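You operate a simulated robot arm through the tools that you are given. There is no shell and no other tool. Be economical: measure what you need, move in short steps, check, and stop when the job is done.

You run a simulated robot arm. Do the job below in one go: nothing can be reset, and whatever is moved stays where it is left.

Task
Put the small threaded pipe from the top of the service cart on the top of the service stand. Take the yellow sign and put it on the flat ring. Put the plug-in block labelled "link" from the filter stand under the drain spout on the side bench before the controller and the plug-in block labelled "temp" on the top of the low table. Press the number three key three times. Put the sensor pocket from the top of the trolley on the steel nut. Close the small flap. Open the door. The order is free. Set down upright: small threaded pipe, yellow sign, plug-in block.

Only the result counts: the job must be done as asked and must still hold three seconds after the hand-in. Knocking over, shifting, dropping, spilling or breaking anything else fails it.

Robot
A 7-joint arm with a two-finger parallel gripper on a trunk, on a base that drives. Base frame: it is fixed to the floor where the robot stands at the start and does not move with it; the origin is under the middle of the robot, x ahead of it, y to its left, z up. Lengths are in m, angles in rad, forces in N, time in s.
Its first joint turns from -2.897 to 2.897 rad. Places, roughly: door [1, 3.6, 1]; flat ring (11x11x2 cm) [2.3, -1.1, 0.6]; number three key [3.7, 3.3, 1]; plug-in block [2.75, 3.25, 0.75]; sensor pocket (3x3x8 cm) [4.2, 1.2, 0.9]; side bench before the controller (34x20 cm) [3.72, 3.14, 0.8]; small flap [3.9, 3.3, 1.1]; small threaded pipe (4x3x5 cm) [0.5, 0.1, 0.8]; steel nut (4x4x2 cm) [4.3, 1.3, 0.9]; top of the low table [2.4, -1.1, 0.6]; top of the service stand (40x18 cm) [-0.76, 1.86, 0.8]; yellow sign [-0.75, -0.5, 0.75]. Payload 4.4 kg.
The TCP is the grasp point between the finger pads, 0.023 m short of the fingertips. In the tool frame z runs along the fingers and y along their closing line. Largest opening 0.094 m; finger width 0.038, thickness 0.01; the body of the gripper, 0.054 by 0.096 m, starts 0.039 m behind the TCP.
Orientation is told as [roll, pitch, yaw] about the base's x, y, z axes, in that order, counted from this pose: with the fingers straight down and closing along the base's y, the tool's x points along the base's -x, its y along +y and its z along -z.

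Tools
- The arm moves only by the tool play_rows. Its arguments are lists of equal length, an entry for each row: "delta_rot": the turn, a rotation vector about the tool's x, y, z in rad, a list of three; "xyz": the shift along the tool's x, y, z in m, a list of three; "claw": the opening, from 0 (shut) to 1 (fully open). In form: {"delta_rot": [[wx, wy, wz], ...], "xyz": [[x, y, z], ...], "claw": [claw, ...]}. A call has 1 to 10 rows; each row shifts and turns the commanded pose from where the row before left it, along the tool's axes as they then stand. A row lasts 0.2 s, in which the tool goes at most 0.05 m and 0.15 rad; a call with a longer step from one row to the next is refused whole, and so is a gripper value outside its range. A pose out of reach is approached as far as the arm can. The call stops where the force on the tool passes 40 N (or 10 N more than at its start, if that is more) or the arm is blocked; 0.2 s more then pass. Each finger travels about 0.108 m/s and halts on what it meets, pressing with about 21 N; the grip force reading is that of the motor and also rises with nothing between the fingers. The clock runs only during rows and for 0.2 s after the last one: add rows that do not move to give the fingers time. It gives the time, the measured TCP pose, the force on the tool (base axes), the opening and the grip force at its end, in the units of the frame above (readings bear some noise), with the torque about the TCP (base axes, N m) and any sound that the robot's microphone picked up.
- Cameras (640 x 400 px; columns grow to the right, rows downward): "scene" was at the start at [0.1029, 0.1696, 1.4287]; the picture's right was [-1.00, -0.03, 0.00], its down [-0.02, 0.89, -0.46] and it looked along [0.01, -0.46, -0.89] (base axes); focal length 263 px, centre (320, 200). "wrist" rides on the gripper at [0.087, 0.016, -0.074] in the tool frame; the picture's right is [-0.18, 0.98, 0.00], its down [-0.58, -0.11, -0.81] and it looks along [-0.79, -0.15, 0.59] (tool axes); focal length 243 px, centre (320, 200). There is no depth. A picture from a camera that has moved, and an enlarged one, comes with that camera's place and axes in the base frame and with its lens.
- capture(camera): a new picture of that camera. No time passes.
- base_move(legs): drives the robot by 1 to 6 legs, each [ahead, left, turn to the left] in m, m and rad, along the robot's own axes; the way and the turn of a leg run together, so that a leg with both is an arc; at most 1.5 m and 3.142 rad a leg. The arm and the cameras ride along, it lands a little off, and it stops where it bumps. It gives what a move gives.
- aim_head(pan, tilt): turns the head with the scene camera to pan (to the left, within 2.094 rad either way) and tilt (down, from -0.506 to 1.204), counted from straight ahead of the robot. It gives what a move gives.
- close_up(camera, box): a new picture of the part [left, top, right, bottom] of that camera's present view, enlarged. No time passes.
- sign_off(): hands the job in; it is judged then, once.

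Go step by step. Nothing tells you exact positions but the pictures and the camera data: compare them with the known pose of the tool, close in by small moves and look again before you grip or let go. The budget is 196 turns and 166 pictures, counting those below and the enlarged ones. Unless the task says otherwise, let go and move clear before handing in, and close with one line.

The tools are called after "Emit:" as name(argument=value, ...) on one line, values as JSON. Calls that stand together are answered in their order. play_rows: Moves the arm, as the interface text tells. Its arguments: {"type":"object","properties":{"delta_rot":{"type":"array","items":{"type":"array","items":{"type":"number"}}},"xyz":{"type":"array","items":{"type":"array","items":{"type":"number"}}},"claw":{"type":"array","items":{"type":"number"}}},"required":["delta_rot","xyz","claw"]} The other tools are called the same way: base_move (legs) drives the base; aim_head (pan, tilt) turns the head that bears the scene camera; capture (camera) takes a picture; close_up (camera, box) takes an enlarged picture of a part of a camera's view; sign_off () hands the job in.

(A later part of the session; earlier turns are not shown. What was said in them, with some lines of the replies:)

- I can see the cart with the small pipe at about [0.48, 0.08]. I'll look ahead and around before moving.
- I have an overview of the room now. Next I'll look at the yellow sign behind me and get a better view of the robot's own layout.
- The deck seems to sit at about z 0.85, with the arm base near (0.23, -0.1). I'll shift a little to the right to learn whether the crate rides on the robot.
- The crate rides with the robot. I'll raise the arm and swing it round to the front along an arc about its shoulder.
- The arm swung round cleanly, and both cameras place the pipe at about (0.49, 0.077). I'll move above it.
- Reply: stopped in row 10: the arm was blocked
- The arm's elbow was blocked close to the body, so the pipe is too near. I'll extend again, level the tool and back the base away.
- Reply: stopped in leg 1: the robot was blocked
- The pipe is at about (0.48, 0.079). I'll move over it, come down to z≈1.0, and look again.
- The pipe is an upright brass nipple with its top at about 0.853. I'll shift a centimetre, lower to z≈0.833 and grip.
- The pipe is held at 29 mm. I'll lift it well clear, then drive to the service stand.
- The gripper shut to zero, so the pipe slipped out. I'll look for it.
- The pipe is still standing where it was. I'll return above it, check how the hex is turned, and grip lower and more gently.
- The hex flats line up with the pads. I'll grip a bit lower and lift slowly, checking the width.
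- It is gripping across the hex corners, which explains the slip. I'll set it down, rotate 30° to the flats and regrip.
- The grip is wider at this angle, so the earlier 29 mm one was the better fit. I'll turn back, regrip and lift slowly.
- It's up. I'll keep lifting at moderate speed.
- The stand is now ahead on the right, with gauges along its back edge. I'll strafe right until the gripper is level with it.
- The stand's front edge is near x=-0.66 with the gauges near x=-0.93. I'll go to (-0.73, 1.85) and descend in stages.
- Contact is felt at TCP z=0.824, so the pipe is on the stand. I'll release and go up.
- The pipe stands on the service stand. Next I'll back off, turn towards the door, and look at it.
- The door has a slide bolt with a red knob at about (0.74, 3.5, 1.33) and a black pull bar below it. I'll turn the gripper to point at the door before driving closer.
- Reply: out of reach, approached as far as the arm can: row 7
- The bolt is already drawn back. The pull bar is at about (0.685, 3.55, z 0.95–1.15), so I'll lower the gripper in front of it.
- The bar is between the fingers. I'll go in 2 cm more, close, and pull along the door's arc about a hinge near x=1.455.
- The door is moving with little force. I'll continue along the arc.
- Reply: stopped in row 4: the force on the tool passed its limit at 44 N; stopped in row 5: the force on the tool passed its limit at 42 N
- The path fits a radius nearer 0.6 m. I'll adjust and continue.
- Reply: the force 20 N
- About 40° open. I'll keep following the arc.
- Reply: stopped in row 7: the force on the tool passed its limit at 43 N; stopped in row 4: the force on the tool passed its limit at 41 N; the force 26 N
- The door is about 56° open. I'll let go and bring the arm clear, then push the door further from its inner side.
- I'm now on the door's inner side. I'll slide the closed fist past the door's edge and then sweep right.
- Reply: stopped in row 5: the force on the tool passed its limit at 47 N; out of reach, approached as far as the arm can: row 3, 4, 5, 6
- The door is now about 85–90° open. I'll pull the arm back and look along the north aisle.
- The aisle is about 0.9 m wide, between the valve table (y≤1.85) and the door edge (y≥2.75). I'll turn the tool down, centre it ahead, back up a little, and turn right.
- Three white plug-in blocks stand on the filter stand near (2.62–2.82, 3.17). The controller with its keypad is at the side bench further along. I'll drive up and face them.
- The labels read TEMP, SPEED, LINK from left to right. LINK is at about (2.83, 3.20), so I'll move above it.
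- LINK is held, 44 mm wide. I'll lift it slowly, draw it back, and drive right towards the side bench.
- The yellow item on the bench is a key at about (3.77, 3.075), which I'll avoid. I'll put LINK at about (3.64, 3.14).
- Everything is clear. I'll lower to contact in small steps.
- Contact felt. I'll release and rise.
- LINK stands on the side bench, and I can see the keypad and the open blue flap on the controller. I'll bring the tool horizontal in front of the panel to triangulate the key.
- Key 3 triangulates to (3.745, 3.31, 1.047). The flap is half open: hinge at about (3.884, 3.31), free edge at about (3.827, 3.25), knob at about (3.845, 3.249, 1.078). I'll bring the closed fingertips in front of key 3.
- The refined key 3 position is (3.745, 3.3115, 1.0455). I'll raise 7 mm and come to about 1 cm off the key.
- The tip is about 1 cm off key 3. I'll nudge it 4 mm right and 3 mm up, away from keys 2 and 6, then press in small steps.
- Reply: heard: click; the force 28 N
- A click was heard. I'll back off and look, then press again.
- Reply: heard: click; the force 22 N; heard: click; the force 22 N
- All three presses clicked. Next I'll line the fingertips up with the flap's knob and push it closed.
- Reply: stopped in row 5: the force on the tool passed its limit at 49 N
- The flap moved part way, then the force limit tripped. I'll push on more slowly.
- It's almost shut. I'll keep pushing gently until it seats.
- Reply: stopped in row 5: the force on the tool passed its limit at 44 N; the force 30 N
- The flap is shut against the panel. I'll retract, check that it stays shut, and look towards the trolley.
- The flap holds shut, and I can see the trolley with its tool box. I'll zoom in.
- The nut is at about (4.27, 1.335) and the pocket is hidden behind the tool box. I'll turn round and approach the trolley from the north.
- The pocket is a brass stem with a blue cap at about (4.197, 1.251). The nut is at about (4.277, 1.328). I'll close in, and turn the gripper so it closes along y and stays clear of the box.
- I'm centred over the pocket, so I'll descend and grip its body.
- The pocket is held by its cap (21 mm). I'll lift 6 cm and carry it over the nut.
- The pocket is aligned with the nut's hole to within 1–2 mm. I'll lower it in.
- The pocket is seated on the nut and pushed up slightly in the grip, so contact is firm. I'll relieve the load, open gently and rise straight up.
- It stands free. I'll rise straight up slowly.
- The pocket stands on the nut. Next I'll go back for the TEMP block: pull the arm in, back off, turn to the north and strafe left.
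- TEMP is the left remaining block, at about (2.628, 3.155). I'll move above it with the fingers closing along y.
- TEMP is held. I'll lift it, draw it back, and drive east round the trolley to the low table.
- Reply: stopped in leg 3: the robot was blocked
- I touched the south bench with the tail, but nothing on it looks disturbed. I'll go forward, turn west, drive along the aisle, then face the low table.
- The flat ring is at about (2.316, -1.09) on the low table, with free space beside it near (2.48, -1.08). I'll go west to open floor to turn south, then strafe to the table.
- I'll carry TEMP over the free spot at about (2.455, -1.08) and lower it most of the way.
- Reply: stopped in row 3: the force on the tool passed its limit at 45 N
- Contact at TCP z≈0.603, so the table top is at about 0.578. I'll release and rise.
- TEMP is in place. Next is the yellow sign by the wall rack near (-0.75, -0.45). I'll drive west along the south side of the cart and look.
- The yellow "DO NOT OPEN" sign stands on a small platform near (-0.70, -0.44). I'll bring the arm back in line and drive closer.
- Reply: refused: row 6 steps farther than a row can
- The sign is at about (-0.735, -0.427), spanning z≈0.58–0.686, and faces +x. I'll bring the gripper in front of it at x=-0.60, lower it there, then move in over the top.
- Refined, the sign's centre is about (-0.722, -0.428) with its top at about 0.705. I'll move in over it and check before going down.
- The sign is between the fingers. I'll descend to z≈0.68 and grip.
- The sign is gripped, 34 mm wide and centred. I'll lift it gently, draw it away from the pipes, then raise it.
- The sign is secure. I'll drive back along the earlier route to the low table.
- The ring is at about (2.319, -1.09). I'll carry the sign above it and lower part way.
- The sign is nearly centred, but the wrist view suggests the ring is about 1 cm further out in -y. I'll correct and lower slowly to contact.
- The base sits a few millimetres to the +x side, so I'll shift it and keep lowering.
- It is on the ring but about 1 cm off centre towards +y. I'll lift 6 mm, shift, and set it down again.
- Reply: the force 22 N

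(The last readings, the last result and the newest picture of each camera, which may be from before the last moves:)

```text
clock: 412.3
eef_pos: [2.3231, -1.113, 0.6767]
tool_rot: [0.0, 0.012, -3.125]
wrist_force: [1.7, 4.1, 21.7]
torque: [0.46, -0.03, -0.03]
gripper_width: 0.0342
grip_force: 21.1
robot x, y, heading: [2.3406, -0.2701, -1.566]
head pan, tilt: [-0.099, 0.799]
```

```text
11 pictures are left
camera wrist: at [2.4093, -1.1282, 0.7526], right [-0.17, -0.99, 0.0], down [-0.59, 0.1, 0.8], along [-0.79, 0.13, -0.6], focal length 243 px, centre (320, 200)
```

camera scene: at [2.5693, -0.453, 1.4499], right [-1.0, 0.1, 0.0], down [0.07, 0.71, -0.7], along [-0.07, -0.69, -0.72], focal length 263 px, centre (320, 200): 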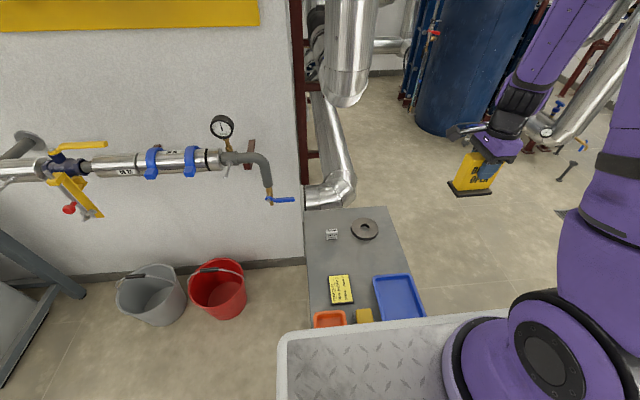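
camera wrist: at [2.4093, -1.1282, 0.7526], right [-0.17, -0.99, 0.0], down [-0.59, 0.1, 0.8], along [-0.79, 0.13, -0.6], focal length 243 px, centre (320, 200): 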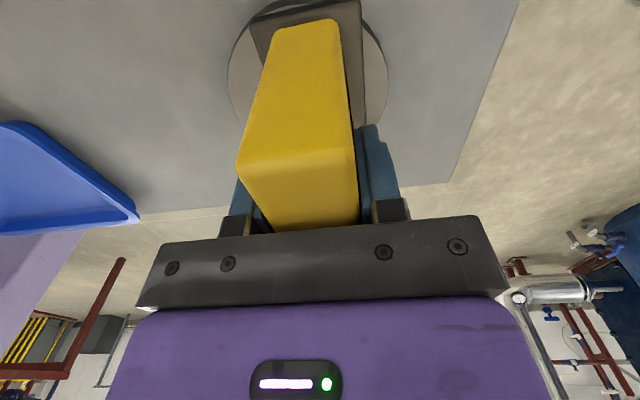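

The base is now centred on the ring and in contact. I'll release gently and rise.

Emit:
play_rows(delta_rot=[[0, 0, 0], [0, 0, 0], [0, 0, 0], [0, 0, 0], [0, 0, 0], [0, 0, 0], [0, 0, 0], [0, 0, 0], [0, 0, 0], [0, 0, 0]], xyz=[[0, 0, -0.001], [0, 0, 0], [0, 0, 0], [0, 0, 0], [0, 0, -0.015], [0, 0, -0.03], [0, 0, -0.04], [0, 0, -0.048], [0, 0, -0.048], [0, 0, -0.048]], claw=[0.45, 0.6, 0.7, 0.7, 0.7, 0.7, 0.7, 0.7, 0.7, 0.7])

Emit:
play_rows(delta_rot=[[0, 0, 0], [0, 0, 0], [0, 0, 0], [0, 0, 0], [0, 0, 0], [0, 0, 0], [0, 0, 0], [0, 0, 0]], xyz=[[0, 0, -0.045], [0, 0, -0.045], [0, 0, -0.045], [0, 0, -0.045], [-0.03, -0.03, 0], [-0.03, -0.03, 0], [-0.03, -0.03, 0], [-0.03, -0.03, 0]], claw=[0.7, 0.7, 0.7, 0.7, 0.7, 0.7, 0.7, 0.7])

Emit:
close_up(camera="scene", box=[280, 160, 420, 280])

```text
clock: 414.5
eef_pos: [2.3203, -1.1145, 0.9036]
tool_rot: [0.0, 0.011, -3.126]
wrist_force: [-0.8, -1.0, -0.1]
torque: [0.01, 0.04, -0.04]
gripper_width: 0.0658
grip_force: 0.1
robot x, y, heading: [2.3375, -0.2703, -1.569]
head pan, tilt: [-0.099, 0.799]
```

```text
clock: 416.3
eef_pos: [2.1967, -0.9949, 1.084]
tool_rot: [0.002, 0.012, -3.124]
wrist_force: [0.3, 0.2, -0.4]
torque: [0.0, 0.03, -0.01]
gripper_width: 0.0658
grip_force: 0.1
robot x, y, heading: [2.3463, -0.271, -1.567]
head pan, tilt: [-0.099, 0.799]
```

```text
3.33 times, centred on (350, 220) of scene
camera zoom: at [2.5699, -0.4532, 1.4498], right [-1.0, 0.1, 0.0], down [0.07, 0.71, -0.7], along [-0.07, -0.69, -0.72], focal length 876 px, centre (220, 133)
```

zoom: 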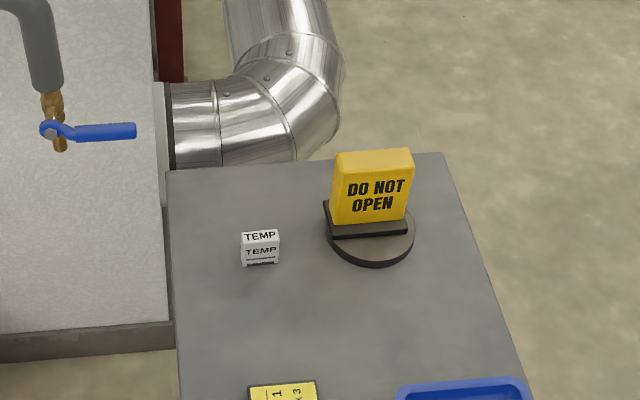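

The sign stands on the ring next to TEMP, and all eight items of the task have been carried out. I'm handing in.

Emit:
sign_off()

```text
The job is handed in.
```

The job is handed in with all the tasks carried out. I didn't look again at the door, pipe, flap or sensor pocket just before handing in. The base bumped the pipe rack and the south bench once each while reversing, and nothing I could see had moved.
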